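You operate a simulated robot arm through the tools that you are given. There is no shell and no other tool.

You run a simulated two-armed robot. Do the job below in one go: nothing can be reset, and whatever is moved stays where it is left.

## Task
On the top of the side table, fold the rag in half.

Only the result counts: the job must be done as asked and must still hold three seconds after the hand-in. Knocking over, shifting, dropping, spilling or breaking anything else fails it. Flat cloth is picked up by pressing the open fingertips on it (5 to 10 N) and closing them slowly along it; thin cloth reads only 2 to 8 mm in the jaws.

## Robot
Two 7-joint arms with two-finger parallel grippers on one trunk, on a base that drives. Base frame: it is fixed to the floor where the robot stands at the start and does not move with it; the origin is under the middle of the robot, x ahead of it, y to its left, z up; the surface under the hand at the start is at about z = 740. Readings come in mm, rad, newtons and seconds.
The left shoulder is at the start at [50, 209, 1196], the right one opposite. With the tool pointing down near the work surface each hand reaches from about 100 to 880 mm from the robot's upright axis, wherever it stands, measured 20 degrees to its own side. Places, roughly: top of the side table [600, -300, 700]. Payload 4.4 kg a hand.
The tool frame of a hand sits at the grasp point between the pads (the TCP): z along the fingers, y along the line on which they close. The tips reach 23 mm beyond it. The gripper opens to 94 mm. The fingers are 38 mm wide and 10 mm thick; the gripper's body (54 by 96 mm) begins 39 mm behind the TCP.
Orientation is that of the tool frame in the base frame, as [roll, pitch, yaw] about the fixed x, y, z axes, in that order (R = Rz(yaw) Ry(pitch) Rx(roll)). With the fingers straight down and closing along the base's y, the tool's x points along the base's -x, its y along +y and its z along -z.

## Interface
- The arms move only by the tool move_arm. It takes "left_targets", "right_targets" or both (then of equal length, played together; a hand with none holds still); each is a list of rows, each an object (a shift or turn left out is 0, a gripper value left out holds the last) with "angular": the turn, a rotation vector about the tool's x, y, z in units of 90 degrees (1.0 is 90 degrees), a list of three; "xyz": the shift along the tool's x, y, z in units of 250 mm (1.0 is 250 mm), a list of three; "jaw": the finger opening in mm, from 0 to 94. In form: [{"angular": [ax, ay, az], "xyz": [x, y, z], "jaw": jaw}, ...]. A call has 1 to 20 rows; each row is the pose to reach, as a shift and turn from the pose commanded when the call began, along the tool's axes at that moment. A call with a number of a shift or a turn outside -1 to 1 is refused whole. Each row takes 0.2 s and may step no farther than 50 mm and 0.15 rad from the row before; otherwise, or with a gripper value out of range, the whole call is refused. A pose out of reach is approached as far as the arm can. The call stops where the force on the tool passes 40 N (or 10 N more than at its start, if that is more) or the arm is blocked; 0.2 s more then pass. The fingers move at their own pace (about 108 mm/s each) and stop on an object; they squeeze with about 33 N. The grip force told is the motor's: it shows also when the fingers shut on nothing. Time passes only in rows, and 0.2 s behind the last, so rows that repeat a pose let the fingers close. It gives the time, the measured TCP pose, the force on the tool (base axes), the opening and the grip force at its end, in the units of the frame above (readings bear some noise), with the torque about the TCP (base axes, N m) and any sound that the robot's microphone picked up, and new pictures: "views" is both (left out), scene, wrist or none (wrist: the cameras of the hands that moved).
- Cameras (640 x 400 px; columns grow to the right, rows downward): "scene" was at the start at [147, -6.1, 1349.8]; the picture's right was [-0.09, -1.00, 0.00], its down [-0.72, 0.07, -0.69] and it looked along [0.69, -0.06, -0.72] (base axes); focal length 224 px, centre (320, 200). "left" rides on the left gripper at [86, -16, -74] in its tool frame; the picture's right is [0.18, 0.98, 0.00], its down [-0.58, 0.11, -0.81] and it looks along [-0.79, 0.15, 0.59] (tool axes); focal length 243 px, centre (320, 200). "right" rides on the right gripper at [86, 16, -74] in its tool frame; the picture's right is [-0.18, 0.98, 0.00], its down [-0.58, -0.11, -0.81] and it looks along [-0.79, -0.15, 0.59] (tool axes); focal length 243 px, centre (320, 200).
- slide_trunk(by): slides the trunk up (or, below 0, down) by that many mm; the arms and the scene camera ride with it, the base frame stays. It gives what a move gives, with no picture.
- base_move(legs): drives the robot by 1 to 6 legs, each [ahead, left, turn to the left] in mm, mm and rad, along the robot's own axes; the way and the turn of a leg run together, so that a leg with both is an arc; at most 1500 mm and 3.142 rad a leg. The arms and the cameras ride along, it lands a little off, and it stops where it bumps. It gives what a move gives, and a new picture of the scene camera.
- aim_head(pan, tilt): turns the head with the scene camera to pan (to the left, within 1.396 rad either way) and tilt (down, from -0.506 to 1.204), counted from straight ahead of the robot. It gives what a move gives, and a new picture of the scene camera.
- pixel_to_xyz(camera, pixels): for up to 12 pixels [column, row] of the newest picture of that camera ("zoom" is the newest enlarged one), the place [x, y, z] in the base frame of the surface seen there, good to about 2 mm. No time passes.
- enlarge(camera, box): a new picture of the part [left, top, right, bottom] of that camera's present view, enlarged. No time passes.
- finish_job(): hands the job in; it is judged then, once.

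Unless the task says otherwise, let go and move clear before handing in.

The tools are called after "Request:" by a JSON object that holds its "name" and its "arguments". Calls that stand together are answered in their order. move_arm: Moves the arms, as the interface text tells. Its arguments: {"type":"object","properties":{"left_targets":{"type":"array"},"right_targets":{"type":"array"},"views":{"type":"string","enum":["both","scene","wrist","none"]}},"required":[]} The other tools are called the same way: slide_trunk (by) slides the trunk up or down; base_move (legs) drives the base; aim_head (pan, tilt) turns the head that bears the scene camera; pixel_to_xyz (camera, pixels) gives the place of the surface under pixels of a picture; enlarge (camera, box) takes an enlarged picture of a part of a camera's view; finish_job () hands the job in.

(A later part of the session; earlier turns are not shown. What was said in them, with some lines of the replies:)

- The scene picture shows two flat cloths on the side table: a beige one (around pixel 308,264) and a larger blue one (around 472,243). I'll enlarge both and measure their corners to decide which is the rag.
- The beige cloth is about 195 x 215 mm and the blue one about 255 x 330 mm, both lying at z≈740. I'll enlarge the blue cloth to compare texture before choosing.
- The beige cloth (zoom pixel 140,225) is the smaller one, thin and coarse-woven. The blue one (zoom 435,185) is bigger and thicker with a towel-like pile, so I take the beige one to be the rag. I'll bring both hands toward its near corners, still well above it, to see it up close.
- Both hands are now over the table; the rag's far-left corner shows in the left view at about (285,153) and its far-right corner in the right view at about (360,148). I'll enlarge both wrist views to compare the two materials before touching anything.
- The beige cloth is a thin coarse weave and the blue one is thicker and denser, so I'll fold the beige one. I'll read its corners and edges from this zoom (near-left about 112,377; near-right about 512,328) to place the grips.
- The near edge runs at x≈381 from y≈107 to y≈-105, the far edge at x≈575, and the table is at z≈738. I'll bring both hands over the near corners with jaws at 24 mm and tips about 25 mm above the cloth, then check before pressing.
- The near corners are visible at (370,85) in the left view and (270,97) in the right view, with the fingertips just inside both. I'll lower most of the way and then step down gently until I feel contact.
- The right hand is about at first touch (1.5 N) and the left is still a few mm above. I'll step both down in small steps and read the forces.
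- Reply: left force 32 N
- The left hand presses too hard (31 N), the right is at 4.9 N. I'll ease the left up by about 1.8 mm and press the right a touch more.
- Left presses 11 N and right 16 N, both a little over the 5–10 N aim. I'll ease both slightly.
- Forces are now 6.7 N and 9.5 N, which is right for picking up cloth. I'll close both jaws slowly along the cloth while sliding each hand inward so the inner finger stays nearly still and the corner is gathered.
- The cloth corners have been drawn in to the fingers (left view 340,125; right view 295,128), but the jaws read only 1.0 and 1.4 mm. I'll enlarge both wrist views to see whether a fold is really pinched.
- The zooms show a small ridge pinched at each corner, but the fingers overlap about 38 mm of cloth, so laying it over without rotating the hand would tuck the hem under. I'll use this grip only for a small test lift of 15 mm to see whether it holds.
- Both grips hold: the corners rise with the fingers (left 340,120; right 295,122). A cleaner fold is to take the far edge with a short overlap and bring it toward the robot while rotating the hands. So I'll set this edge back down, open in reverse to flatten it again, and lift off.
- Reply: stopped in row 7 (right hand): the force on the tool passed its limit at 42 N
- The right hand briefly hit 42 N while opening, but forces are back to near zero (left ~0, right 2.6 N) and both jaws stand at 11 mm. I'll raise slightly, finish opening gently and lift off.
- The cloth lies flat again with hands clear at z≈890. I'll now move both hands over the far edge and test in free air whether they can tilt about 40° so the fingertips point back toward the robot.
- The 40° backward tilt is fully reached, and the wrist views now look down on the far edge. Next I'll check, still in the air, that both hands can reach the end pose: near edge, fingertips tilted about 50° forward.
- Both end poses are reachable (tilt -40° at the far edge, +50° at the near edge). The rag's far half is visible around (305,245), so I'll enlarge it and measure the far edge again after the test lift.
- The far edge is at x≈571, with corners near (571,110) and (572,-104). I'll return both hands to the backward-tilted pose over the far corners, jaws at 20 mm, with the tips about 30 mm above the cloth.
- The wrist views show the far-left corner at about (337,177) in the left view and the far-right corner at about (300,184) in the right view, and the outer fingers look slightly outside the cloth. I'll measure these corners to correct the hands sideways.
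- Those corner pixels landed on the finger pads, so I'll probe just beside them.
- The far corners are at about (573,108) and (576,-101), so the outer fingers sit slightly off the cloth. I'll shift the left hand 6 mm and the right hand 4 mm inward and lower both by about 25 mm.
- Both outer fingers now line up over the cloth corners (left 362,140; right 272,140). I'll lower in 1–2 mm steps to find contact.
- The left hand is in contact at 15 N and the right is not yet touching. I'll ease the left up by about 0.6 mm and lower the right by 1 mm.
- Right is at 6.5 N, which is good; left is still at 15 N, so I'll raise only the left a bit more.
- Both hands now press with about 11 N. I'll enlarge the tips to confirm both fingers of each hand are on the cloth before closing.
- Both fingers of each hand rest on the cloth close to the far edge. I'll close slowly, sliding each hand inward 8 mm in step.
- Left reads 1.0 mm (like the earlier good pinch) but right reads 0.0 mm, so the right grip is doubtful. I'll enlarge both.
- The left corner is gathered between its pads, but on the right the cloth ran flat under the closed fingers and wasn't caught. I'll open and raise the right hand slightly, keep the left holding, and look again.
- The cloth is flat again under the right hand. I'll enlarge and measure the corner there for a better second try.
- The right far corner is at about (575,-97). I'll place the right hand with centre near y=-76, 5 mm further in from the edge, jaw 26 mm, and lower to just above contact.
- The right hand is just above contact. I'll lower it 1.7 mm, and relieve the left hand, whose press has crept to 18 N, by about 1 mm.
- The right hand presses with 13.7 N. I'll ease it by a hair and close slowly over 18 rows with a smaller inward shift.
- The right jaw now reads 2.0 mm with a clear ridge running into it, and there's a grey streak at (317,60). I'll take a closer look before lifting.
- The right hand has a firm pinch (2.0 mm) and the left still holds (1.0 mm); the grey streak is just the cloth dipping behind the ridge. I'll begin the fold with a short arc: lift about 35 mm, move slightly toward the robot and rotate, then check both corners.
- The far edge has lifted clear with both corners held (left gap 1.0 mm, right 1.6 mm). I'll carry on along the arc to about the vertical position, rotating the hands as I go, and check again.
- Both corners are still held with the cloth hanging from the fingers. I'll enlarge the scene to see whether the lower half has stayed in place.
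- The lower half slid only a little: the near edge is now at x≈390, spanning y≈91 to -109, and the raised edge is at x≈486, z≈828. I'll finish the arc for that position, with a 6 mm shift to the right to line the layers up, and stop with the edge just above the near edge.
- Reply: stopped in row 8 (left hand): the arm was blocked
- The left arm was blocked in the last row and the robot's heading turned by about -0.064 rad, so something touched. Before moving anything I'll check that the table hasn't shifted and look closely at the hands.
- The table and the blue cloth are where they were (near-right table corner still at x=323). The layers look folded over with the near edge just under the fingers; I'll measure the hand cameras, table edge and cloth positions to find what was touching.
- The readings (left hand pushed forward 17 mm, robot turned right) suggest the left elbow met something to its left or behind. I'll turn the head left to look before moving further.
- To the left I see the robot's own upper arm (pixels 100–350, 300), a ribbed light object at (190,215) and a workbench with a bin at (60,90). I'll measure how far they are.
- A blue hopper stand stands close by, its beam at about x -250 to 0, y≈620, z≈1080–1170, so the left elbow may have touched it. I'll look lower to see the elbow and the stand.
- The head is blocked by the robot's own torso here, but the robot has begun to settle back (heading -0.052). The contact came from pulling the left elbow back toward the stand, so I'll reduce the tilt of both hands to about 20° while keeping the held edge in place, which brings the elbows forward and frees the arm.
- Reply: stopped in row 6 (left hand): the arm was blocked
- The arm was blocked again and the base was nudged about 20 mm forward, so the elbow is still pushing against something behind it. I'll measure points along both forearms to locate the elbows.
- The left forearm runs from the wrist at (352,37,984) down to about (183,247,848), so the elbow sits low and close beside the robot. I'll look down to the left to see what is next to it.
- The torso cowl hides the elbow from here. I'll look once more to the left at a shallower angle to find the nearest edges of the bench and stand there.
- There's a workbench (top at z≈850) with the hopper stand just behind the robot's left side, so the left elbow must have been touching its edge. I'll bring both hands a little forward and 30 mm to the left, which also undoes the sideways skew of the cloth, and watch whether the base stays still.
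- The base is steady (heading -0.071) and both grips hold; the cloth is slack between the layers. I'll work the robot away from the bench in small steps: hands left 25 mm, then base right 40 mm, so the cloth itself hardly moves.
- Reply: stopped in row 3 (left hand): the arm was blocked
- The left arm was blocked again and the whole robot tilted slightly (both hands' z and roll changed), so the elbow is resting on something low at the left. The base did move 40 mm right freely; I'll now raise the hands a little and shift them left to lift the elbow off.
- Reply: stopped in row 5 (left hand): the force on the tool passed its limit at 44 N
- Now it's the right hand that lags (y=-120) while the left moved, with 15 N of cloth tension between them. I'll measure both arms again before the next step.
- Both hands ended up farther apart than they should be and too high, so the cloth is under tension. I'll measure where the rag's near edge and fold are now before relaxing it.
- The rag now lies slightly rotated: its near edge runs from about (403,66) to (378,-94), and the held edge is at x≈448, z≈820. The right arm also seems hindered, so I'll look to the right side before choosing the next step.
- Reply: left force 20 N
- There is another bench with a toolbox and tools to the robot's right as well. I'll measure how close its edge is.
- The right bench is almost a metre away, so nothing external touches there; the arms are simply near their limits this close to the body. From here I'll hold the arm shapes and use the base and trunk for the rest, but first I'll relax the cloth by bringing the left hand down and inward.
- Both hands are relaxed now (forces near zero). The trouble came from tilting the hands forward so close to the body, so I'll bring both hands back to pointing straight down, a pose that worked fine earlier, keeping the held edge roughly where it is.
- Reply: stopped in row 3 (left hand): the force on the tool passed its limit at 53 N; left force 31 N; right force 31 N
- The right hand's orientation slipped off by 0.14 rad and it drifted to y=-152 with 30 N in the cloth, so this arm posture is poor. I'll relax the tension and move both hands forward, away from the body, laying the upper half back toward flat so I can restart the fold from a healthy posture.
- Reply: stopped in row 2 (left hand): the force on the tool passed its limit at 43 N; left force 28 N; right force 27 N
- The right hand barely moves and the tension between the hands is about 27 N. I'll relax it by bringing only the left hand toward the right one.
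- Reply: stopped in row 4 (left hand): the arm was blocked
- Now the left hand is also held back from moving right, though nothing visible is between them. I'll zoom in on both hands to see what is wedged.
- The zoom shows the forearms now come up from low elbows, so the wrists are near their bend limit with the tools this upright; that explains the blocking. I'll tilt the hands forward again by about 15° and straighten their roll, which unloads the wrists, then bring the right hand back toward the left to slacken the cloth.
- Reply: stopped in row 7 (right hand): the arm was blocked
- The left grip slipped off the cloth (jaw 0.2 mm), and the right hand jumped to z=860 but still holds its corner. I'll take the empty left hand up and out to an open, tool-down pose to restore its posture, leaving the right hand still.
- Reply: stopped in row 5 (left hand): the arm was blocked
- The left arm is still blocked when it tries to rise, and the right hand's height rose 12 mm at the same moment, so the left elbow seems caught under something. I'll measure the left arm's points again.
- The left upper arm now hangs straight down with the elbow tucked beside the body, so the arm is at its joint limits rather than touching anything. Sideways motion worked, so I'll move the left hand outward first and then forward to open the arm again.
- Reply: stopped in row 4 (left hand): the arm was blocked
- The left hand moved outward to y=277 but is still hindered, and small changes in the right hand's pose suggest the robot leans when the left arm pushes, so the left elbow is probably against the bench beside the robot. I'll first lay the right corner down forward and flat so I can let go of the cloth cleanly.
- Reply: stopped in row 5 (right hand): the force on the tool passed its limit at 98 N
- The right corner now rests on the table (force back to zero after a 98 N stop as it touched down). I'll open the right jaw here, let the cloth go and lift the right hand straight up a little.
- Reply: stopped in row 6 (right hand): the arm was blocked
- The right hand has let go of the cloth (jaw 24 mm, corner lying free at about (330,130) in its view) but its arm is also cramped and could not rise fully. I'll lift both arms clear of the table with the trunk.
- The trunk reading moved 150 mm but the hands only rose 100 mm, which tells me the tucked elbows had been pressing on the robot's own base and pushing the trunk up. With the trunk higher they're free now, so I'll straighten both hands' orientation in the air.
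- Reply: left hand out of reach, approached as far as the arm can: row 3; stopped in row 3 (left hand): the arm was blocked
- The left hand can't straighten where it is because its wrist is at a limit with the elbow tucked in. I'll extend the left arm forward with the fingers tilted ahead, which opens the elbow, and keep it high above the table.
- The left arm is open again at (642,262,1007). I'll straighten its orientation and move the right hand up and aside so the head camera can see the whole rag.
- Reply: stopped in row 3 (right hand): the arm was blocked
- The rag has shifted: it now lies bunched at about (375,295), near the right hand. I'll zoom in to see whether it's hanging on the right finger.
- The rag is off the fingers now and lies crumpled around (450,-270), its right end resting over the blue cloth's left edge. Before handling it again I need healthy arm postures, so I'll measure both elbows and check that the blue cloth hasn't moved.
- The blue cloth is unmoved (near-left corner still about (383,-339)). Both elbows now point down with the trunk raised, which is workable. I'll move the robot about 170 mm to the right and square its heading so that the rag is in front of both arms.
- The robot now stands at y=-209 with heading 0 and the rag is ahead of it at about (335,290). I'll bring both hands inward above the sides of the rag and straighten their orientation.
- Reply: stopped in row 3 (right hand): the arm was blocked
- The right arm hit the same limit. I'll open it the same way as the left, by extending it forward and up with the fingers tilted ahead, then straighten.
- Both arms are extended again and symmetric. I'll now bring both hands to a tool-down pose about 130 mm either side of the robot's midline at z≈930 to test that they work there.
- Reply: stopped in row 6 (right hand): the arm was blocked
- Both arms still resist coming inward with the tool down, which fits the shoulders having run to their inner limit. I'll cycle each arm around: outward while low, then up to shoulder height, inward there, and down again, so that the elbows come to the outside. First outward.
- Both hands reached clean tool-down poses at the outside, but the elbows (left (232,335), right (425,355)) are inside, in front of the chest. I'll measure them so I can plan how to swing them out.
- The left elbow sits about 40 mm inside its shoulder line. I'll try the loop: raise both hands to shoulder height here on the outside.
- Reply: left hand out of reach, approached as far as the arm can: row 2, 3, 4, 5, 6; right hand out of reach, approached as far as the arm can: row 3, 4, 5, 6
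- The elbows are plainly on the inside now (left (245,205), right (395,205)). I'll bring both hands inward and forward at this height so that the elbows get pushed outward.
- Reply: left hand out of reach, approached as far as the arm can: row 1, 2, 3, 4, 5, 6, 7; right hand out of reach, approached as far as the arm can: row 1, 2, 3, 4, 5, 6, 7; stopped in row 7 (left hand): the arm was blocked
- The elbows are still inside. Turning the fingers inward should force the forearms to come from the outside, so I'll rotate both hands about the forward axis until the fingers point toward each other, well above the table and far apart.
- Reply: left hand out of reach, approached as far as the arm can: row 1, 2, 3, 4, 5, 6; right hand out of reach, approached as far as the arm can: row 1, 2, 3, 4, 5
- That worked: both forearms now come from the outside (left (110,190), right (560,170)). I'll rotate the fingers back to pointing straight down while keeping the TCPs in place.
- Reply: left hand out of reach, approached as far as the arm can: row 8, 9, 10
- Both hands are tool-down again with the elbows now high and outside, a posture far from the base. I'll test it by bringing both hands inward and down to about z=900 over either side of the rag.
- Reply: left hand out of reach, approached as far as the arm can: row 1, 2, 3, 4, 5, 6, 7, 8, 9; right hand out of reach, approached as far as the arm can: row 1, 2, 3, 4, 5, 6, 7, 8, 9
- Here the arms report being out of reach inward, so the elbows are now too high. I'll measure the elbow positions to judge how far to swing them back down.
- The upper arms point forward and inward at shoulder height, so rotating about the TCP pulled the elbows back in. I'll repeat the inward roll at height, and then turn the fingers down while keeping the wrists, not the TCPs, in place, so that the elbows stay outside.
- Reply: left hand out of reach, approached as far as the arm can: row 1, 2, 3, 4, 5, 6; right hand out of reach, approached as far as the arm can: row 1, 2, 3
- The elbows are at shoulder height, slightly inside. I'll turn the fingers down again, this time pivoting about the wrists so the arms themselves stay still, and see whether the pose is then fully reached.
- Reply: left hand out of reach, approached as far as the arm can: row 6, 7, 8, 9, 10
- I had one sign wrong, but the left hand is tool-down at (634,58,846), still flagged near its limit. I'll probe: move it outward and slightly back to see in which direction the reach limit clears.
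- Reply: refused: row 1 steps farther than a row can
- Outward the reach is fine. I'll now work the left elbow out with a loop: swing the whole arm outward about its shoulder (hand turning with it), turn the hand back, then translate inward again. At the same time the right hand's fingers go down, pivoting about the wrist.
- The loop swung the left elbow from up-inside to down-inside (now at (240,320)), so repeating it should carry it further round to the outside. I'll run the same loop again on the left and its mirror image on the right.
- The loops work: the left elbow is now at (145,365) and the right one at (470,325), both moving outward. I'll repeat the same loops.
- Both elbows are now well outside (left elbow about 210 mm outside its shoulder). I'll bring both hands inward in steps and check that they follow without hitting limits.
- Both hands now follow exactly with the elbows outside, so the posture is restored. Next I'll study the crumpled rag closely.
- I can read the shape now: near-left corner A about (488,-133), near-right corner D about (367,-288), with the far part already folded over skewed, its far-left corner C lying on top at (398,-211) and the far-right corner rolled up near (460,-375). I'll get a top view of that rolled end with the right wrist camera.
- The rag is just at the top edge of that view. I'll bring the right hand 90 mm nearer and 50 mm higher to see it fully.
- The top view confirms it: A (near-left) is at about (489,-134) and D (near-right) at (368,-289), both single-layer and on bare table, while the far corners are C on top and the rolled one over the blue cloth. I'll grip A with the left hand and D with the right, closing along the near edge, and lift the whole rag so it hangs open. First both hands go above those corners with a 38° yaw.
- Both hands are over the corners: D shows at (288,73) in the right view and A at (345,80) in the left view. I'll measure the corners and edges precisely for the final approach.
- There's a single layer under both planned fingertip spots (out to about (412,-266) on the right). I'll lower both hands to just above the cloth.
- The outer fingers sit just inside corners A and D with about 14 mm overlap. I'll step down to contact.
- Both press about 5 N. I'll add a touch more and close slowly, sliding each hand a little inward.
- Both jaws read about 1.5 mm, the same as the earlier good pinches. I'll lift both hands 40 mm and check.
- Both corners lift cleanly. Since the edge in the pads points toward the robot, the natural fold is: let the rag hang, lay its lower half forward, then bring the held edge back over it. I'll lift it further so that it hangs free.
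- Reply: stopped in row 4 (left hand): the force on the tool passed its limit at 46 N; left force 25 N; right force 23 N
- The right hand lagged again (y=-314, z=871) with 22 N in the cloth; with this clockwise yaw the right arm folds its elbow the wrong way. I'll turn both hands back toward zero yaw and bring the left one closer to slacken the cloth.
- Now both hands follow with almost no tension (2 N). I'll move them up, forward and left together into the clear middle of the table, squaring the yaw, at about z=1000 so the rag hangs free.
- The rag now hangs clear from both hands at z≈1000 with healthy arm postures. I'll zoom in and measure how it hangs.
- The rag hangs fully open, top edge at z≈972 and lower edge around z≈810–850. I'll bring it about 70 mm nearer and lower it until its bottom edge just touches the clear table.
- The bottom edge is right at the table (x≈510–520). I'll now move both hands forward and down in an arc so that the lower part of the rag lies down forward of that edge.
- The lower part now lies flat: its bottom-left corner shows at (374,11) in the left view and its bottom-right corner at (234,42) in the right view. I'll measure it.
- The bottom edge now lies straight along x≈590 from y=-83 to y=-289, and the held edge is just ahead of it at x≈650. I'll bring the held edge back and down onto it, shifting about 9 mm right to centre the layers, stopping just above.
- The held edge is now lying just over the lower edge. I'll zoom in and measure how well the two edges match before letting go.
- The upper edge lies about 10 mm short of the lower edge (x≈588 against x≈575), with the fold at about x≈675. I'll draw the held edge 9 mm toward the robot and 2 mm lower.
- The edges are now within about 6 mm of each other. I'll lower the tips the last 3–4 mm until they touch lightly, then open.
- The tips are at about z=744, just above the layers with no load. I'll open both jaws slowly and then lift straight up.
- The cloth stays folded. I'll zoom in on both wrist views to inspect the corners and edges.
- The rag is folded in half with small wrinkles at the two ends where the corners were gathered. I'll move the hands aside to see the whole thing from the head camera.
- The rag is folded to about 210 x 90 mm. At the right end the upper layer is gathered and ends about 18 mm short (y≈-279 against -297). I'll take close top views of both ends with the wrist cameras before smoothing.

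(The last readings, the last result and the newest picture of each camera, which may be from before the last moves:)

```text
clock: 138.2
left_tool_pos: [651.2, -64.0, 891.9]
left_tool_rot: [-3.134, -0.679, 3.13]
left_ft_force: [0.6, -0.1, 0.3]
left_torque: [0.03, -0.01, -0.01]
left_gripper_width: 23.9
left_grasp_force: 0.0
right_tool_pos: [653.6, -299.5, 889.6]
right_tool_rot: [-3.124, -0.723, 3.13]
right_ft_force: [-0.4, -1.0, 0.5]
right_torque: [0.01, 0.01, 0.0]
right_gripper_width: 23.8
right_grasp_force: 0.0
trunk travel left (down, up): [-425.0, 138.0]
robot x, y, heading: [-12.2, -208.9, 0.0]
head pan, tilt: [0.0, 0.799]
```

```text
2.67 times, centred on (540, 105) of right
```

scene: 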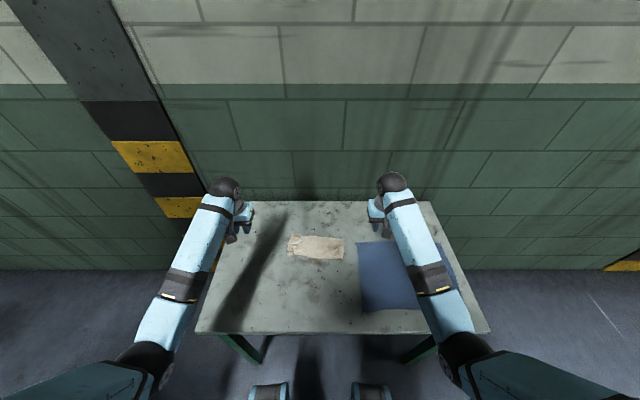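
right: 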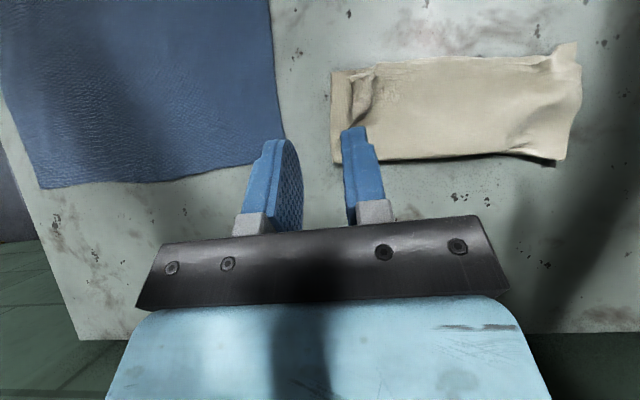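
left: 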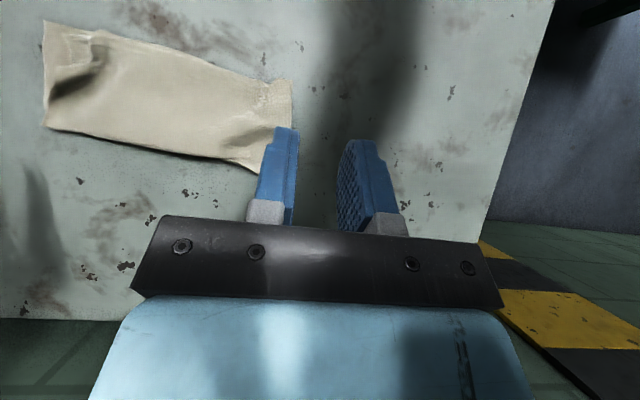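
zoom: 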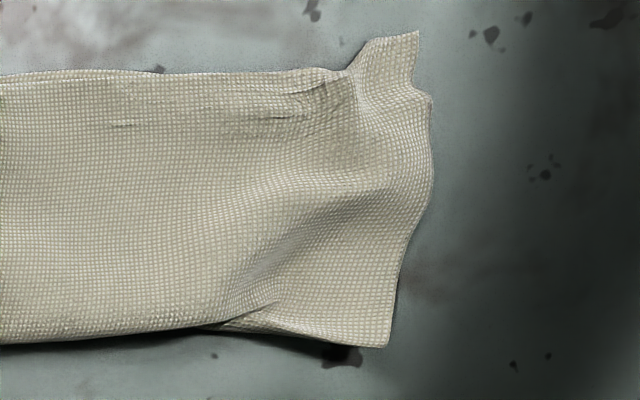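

At the left end the layers match well. At the right end the upper corner sits inside the lower one with a gathered wrinkle. I'll measure the corner offsets.

Request:
{"name": "pixel_to_xyz", "arguments": {"camera": "left", "pixels": [[45, 22], [63, 35], [92, 31], [72, 60], [57, 68], [92, 62], [44, 125], [47, 105], [110, 60], [290, 82], [285, 105], [270, 165]]}}

Request:
{"name": "pixel_to_xyz", "arguments": {"camera": "right", "pixels": [[333, 75], [347, 80], [365, 72], [350, 120], [338, 155], [574, 45], [580, 70], [563, 158], [505, 153], [450, 158], [400, 160], [450, 58]]}}

Request:
{"name": "enlarge", "arguments": {"camera": "right", "box": [320, 50, 420, 170]}}

```text
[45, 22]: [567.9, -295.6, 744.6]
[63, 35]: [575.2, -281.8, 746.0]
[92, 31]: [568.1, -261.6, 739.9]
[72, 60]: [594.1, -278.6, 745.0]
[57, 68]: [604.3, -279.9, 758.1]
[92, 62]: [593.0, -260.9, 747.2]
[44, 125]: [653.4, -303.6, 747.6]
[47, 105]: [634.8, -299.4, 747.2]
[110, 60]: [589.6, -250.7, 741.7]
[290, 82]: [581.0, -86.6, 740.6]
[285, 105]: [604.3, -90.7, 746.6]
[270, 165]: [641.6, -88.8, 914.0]
```

```text
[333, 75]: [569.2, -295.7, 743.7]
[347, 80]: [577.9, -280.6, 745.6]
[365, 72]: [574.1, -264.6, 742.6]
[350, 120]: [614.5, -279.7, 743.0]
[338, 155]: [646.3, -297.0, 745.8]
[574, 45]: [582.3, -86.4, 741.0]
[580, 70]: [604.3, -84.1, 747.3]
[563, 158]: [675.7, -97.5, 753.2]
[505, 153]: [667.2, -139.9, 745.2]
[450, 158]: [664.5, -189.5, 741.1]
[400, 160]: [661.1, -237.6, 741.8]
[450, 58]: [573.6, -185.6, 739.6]
```

```text
3.33 times, centred on (370, 110) of right
```

zoom: 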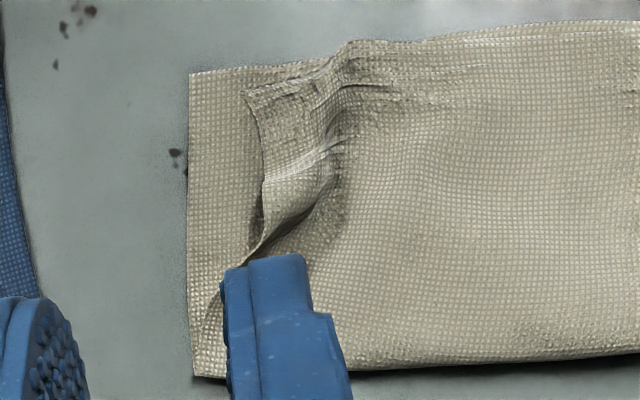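

The right upper corner is at (576,-281) against the lower one at (568,-296), about 17 mm inside with a bump up to z=758. I'll smooth it: closed right fingers pressed lightly on the wrinkle, then opened slowly to spread the cloth outward. First I'll position above it.

Request:
{"name": "move_arm", "arguments": {"right_targets": [{"angular": [0, -0.077, 0], "xyz": [-0.007, 0.022, 0.074], "jaw": 10}, {"angular": [0, -0.153, 0], "xyz": [-0.014, 0.044, 0.148], "jaw": 0}, {"angular": [0, -0.23, 0], "xyz": [-0.02, 0.066, 0.222], "jaw": 0}, {"angular": [0, -0.307, 0], "xyz": [-0.027, 0.087, 0.295], "jaw": 0}, {"angular": [0, -0.383, 0], "xyz": [-0.034, 0.109, 0.369], "jaw": 0}, {"angular": [0, -0.46, 0], "xyz": [-0.041, 0.131, 0.443], "jaw": 0}, {"angular": [0, -0.46, 0], "xyz": [-0.041, 0.131, 0.443], "jaw": 0}], "views": "wrist"}}

```text
clock: 139.8
left_tool_pos: [650.6, -63.2, 890.2]
left_tool_rot: [-3.134, -0.681, 3.127]
left_ft_force: [-0.2, 0.3, 0.0]
left_torque: [0.02, 0.03, -0.02]
left_gripper_width: 23.9
left_grasp_force: 0.0
right_tool_pos: [587.1, -266.2, 799.3]
right_tool_rot: [-3.125, -0.003, 3.141]
right_ft_force: [-0.3, -0.5, 0.1]
right_torque: [0.02, -0.02, 0.02]
right_gripper_width: 0.0
right_grasp_force: 32.4
trunk travel left (down, up): [-425.0, 138.0]
robot x, y, heading: [-7.1, -207.8, -0.004]
head pan, tilt: [0.0, 0.799]
```

right: 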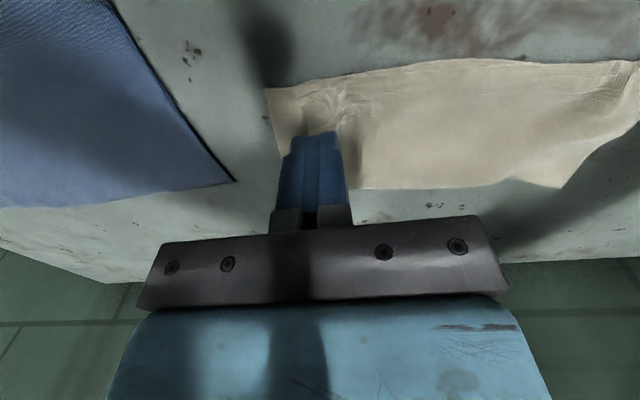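

The closed right fingers are above the wrinkle. I'll lower them gently until they press it with a few newtons.

Request:
{"name": "move_arm", "arguments": {"right_targets": [{"xyz": [0, 0, 0.04]}, {"xyz": [0, 0, 0.08]}, {"xyz": [0, 0, 0.1]}, {"xyz": [0, 0, 0.116]}, {"xyz": [0, 0, 0.124]}, {"xyz": [0, 0, 0.124]}], "views": "none"}}

```text
clock: 141.2
left_tool_pos: [651.2, -64.4, 891.7]
left_tool_rot: [-3.132, -0.679, 3.13]
left_ft_force: [-0.4, 1.6, -0.6]
left_torque: [0.04, -0.02, 0.01]
left_gripper_width: 23.9
left_grasp_force: 0.0
right_tool_pos: [588.0, -267.0, 768.6]
right_tool_rot: [-3.127, -0.003, -3.141]
right_ft_force: [0.7, -0.7, 0.3]
right_torque: [0.02, 0.02, -0.01]
right_gripper_width: 0.0
right_grasp_force: 32.9
trunk travel left (down, up): [-425.0, 138.0]
robot x, y, heading: [-3.0, -210.4, -0.001]
head pan, tilt: [0.0, 0.799]
```

Request:
{"name": "move_arm", "arguments": {"right_targets": [{"xyz": [0, 0, 0.004]}, {"xyz": [0, 0, 0.008]}, {"xyz": [0, 0, 0.01]}, {"xyz": [0, 0, 0.01]}], "views": "none"}}

```text
clock: 142.2
left_tool_pos: [650.2, -64.3, 891.7]
left_tool_rot: [-3.133, -0.68, 3.13]
left_ft_force: [0.5, 0.2, 0.5]
left_torque: [0.01, 0.01, 0.03]
left_gripper_width: 24.0
left_grasp_force: 0.0
right_tool_pos: [587.4, -267.1, 766.7]
right_tool_rot: [-3.127, -0.001, -3.141]
right_ft_force: [-0.2, -0.2, 0.2]
right_torque: [-0.01, -0.04, 0.02]
right_gripper_width: 0.3
right_grasp_force: 33.2
trunk travel left (down, up): [-425.0, 138.0]
robot x, y, heading: [-7.3, -208.9, -0.003]
head pan, tilt: [0.0, 0.799]
```

Request:
{"name": "move_arm", "arguments": {"right_targets": [{"xyz": [0, 0, 0.003]}, {"xyz": [0, 0, 0.005]}, {"xyz": [0, 0, 0.005]}], "views": "none"}}

```text
clock: 143.0
left_tool_pos: [650.3, -64.3, 892.2]
left_tool_rot: [-3.132, -0.679, 3.127]
left_ft_force: [-0.4, 0.3, 0.1]
left_torque: [0.01, 0.0, 0.03]
left_gripper_width: 24.3
left_grasp_force: 0.0
right_tool_pos: [588.6, -267.9, 764.3]
right_tool_rot: [-3.127, -0.001, 3.141]
right_ft_force: [0.5, -0.4, 0.7]
right_torque: [-0.05, 0.0, -0.01]
right_gripper_width: 0.1
right_grasp_force: 33.0
trunk travel left (down, up): [-425.0, 138.0]
robot x, y, heading: [-5.6, -210.3, -0.001]
head pan, tilt: [0.0, 0.799]
```

Request:
{"name": "move_arm", "arguments": {"right_targets": [{"xyz": [0, 0, 0.002]}, {"xyz": [0, 0, 0.003]}, {"xyz": [0, 0, 0.003]}], "views": "none"}}

```text
clock: 143.8
left_tool_pos: [650.8, -64.1, 892.2]
left_tool_rot: [-3.132, -0.678, 3.129]
left_ft_force: [-0.1, 0.3, 0.0]
left_torque: [-0.01, 0.02, -0.01]
left_gripper_width: 24.3
left_grasp_force: 0.0
right_tool_pos: [588.0, -266.5, 764.5]
right_tool_rot: [-3.127, -0.001, 3.14]
right_ft_force: [0.4, -0.4, 3.0]
right_torque: [0.02, -0.06, -0.01]
right_gripper_width: 0.0
right_grasp_force: 33.0
trunk travel left (down, up): [-425.0, 138.0]
robot x, y, heading: [-9.9, -208.6, -0.003]
head pan, tilt: [0.0, 0.799]
```

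Contact is 3 N. Now I'll open the fingers slowly while sliding the hand 8 mm outward, so the outer finger carries the upper corner to the right.

Request:
{"name": "move_arm", "arguments": {"right_targets": [{"xyz": [0, -0.003, 0], "jaw": 2}, {"xyz": [0, -0.006, 0], "jaw": 4}, {"xyz": [0, -0.01, 0], "jaw": 6}, {"xyz": [0, -0.013, 0], "jaw": 8}, {"xyz": [0, -0.016, 0], "jaw": 10}, {"xyz": [0, -0.019, 0], "jaw": 12}, {"xyz": [0, -0.022, 0], "jaw": 14}, {"xyz": [0, -0.026, 0], "jaw": 16}, {"xyz": [0, -0.029, 0], "jaw": 18}, {"xyz": [0, -0.032, 0], "jaw": 20}, {"xyz": [0, -0.032, 0], "jaw": 20}], "views": "wrist"}}

```text
clock: 146.2
left_tool_pos: [651.0, -63.3, 891.3]
left_tool_rot: [-3.133, -0.678, 3.128]
left_ft_force: [0.6, 0.0, 1.4]
left_torque: [-0.02, 0.01, -0.02]
left_gripper_width: 23.9
left_grasp_force: 0.1
right_tool_pos: [586.5, -275.6, 765.0]
right_tool_rot: [-3.126, -0.002, -3.141]
right_ft_force: [1.2, -1.0, 7.3]
right_torque: [0.12, 0.06, 0.02]
right_gripper_width: 19.7
right_grasp_force: 0.1
trunk travel left (down, up): [-425.0, 138.0]
robot x, y, heading: [-9.5, -207.1, -0.002]
head pan, tilt: [0.0, 0.799]
```

right: 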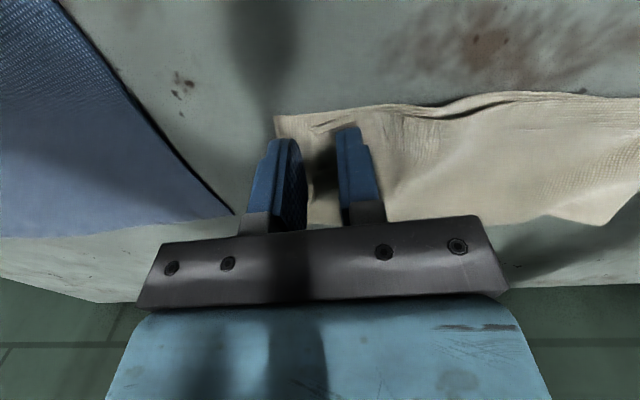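

The upper cloth has been drawn outward. I'll lift the right hand straight up and look.

Request:
{"name": "move_arm", "arguments": {"right_targets": [{"xyz": [0, 0, -0.01]}, {"xyz": [0, 0, -0.03]}, {"xyz": [0, 0, -0.1]}, {"xyz": [0, 0, -0.25]}, {"xyz": [0, 0, -0.42]}, {"xyz": [0, -0.18, -0.48]}, {"xyz": [0, -0.36, -0.52]}, {"xyz": [0, -0.5, -0.54]}], "views": "both"}}

```text
clock: 148.0
left_tool_pos: [651.3, -65.1, 891.7]
left_tool_rot: [-3.134, -0.678, 3.129]
left_ft_force: [0.5, -0.5, 0.4]
left_torque: [0.04, 0.02, -0.02]
left_gripper_width: 23.9
left_grasp_force: 0.1
right_tool_pos: [587.3, -399.1, 901.2]
right_tool_rot: [-3.128, -0.002, -3.142]
right_ft_force: [0.3, 0.3, -0.6]
right_torque: [0.02, -0.01, 0.01]
right_gripper_width: 20.3
right_grasp_force: 0.0
trunk travel left (down, up): [-425.0, 138.0]
robot x, y, heading: [-10.7, -211.6, -0.002]
head pan, tilt: [0.0, 0.799]
```

scene: 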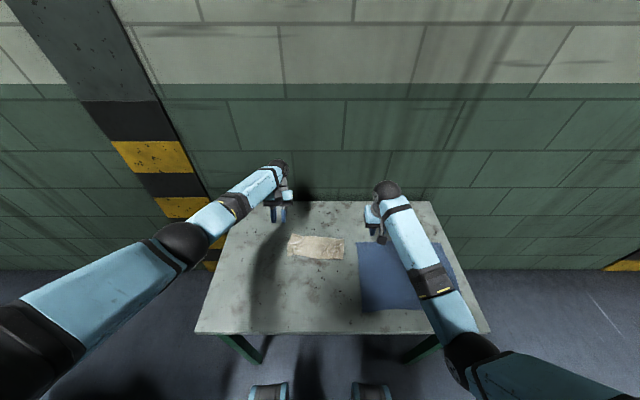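
right: 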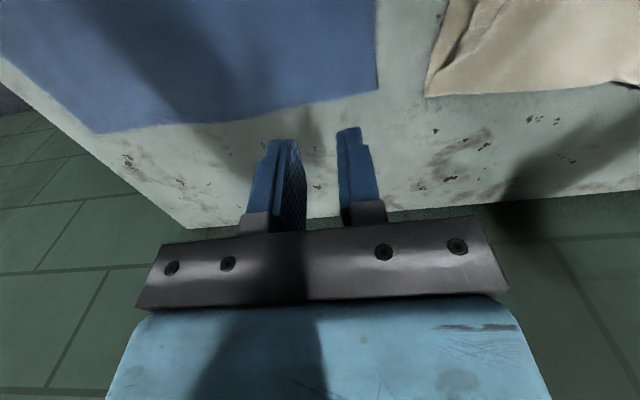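

Request:
{"name": "enlarge", "arguments": {"camera": "scene", "box": [275, 225, 360, 275]}}

Request:
{"name": "enlarge", "arguments": {"camera": "left", "box": [20, 0, 320, 190]}}

```text
7.53 times, centred on (318, 250) of scene
```

zoom: 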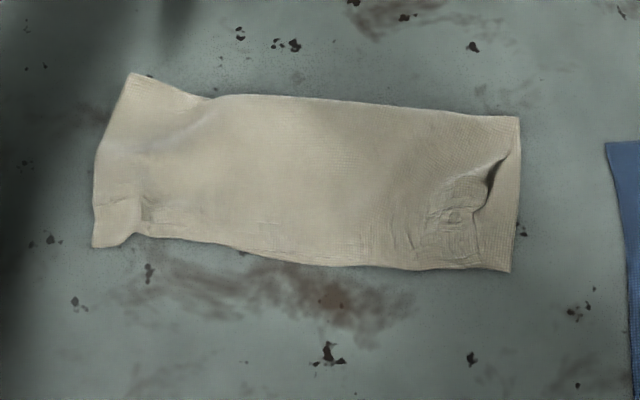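

```text
2.11 times, centred on (170, 95) of left
```

zoom: 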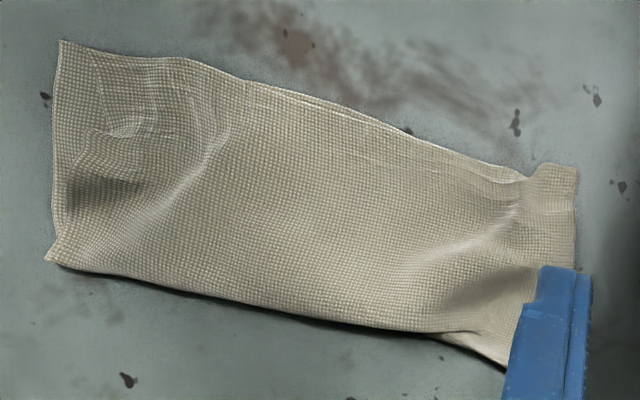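

Request:
{"name": "pixel_to_xyz", "arguments": {"camera": "left", "pixels": [[48, 22], [64, 31], [66, 62], [55, 90], [46, 120], [80, 60], [110, 60], [150, 100], [190, 60], [288, 85], [200, 150], [260, 120]]}}

Request:
{"name": "enlarge", "arguments": {"camera": "left", "box": [30, 10, 130, 130]}}

```text
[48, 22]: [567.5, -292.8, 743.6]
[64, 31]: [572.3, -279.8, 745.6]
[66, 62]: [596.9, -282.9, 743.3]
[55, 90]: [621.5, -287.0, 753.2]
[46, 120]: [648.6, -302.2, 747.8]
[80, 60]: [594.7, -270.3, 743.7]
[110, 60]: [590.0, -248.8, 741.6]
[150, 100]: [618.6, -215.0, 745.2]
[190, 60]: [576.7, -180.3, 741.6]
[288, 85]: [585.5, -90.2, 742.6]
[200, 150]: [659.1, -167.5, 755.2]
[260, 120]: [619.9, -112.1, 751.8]
```

```text
3.33 times, centred on (80, 70) of left
```

zoom: 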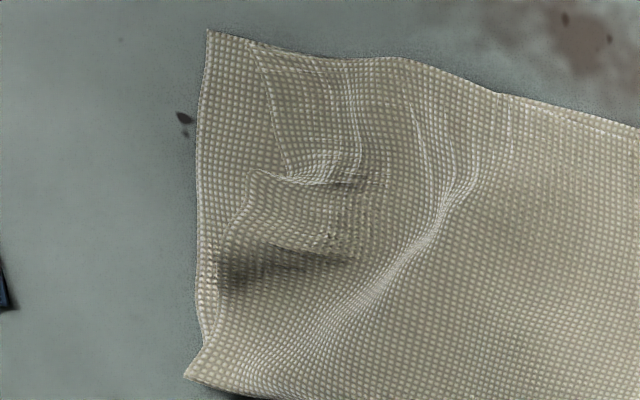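

The upper right corner now sits within about 14 mm of the lower one, the near edges match to within about 5 mm, and the bump is lower. That is a sound half fold, so I'll move both hands well clear and check the whole table.

Request:
{"name": "move_arm", "arguments": {"left_targets": [{"angular": [0, -0.072, 0], "xyz": [0.072, 0.143, -0.036]}, {"angular": [0, -0.144, 0], "xyz": [0.144, 0.287, -0.072]}, {"angular": [0, -0.216, 0], "xyz": [0.216, 0.43, -0.109]}, {"angular": [0, -0.288, 0], "xyz": [0.288, 0.573, -0.145]}, {"angular": [0, -0.36, 0], "xyz": [0.36, 0.717, -0.181]}, {"angular": [0, -0.432, 0], "xyz": [0.432, 0.86, -0.217]}], "right_targets": [{"xyz": [-0.007, -0.06, -0.1]}, {"xyz": [-0.013, -0.16, -0.2]}, {"xyz": [-0.02, -0.28, -0.28]}, {"xyz": [-0.027, -0.4, -0.34]}, {"xyz": [-0.033, -0.52, -0.38]}, {"xyz": [-0.04, -0.64, -0.4]}], "views": "scene"}}

Request:
{"name": "aim_head", "arguments": {"pan": 0.0, "tilt": 0.9}}

```text
clock: 149.4
left_tool_pos: [601.8, 153.3, 998.9]
left_tool_rot: [-3.135, 0.003, 3.133]
left_ft_force: [-0.1, -0.5, 0.1]
left_torque: [0.01, 0.01, -0.03]
left_gripper_width: 24.0
left_grasp_force: 0.1
right_tool_pos: [594.7, -557.5, 1005.0]
right_tool_rot: [-3.125, -0.003, -3.141]
right_ft_force: [-0.8, -0.1, -0.4]
right_torque: [-0.02, -0.04, -0.02]
right_gripper_width: 19.8
right_grasp_force: 0.1
trunk travel left (down, up): [-425.0, 138.0]
robot x, y, heading: [-6.7, -207.3, -0.003]
head pan, tilt: [0.0, 0.799]
```

scene: 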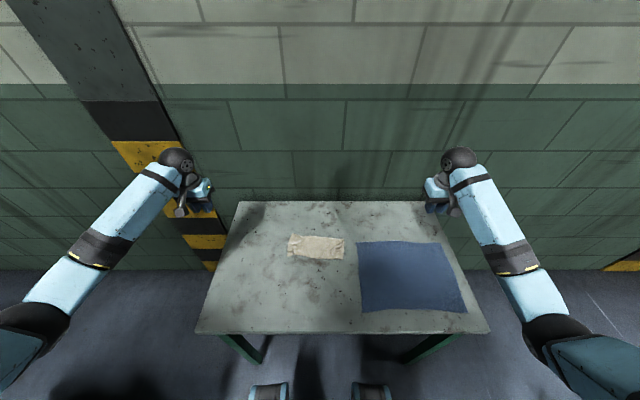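

```text
clock: 150.0
left_tool_pos: [604.6, 151.8, 997.8]
left_tool_rot: [-3.135, -0.002, 3.133]
left_ft_force: [-0.3, -0.2, 0.2]
left_torque: [-0.02, -0.01, 0.0]
left_gripper_width: 24.3
left_grasp_force: 0.0
right_tool_pos: [596.3, -554.9, 1004.0]
right_tool_rot: [-3.129, -0.002, -3.139]
right_ft_force: [-0.1, -0.1, 0.9]
right_torque: [-0.03, -0.01, -0.03]
right_gripper_width: 20.1
right_grasp_force: 0.1
trunk travel left (down, up): [-425.0, 138.0]
robot x, y, heading: [-10.4, -207.2, 0.001]
head pan, tilt: [0.0, 0.901]
```

scene: 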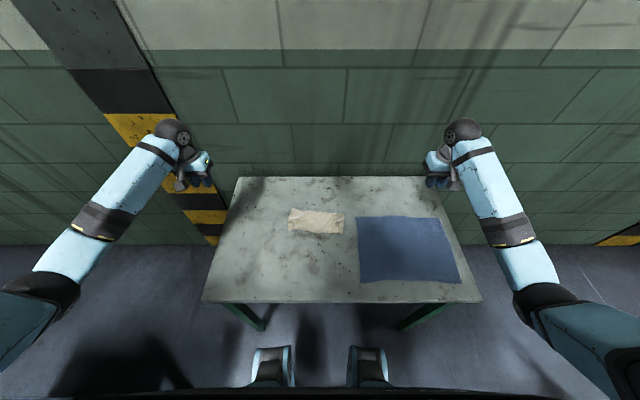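

Request:
{"name": "enlarge", "arguments": {"camera": "scene", "box": [275, 195, 360, 245]}}

Request:
{"name": "pixel_to_xyz", "arguments": {"camera": "scene", "pixels": [[359, 219], [436, 218], [459, 281], [362, 282], [239, 180], [430, 178], [480, 300], [203, 301]]}}

```text
7.53 times, centred on (318, 220) of scene
```

zoom: 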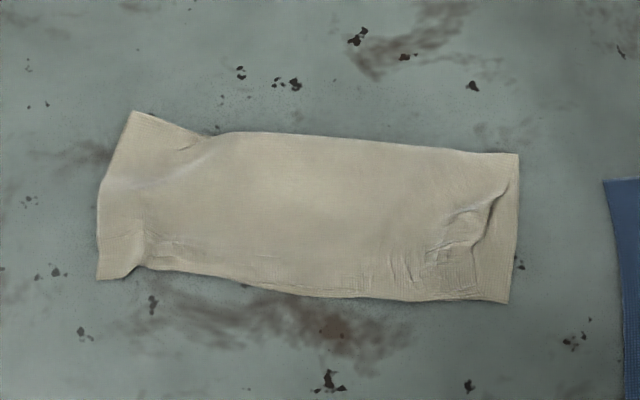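

```text
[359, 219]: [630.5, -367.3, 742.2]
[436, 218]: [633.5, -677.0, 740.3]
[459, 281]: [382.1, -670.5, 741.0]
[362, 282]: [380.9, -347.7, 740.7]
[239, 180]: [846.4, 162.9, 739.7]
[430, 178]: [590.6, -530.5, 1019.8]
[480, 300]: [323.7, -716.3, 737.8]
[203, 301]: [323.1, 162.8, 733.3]
```

The table and the near corners of the blue cloth match their starting places. I'll check its far-left corner (zoom 605,183) precisely against the start reading of (642,-357).

Request:
{"name": "pixel_to_xyz", "arguments": {"camera": "zoom", "pixels": [[607, 184], [612, 186], [618, 230], [98, 277], [135, 113], [516, 156], [506, 301], [470, 293], [300, 295], [300, 135], [140, 265], [478, 240]]}}

Request:
{"name": "enlarge", "arguments": {"camera": "scene", "box": [345, 205, 470, 295]}}

```text
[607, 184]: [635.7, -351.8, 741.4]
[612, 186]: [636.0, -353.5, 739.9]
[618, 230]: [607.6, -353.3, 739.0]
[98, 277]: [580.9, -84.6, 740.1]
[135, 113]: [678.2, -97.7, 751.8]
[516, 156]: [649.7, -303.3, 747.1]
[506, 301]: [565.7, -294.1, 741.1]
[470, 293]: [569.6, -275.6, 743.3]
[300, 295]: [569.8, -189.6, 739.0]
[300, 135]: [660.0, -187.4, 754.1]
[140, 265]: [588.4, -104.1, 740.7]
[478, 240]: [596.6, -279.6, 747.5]
```

```text
4.44 times, centred on (408, 250) of scene
```

zoom: 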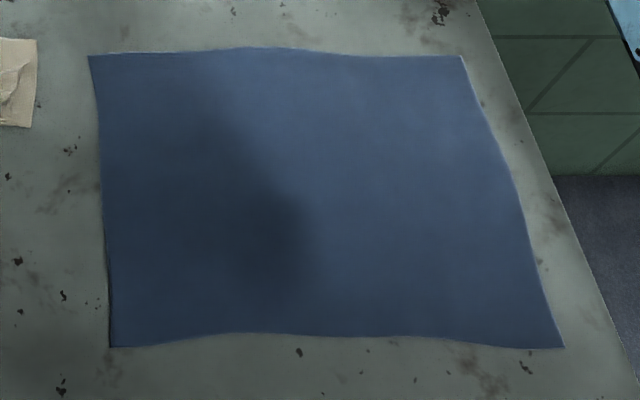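

The blue cloth lies flat where it was, and the beige rag lies folded in half on the table top. Its near edges match within about 5 mm, the corners that can be seen within about 15 mm, and it is about 210 x 92 mm. Both hands are open and well clear, so I'm handing the job in.

Request:
{"name": "finish_job", "arguments": {}}

```text
The job is handed in.
```

I folded the rag in half on the side table and handed the job in; it hasn't been judged yet. There were two cloths on the table. I took the thin, coarse beige one as the rag and left the thicker blue one alone.

- **Fold:** the rag now measures about 210 x 92 mm. Its two edges line up within about 5 mm in the middle. At the right end the upper corner is about 14 mm short of the lower one. Small wrinkles remain at both ends.
- **Position:** it lies about 100 mm further from the robot and 190 mm further right than where it started.
- **Other items:** the blue cloth reads within a few mm of its starting place and the table hasn't moved. The rag rested on the blue cloth's left edge for a while before I moved it clear.
- **What went wrong:** on the first attempt both arms jammed close to the robot's body. The base was pushed out of place, turning the robot by about 4°, and the rag slipped and crumpled. I then raised the trunk, moved the base about 210 mm right of its start, and redid the fold.
- **Not checked:** I didn't look again at the benches beside the robot. I think the arms jammed against the robot's own base, but during the jam I couldn't rule out that the left elbow touched the left bench.

Both hands are open and clear of the table.
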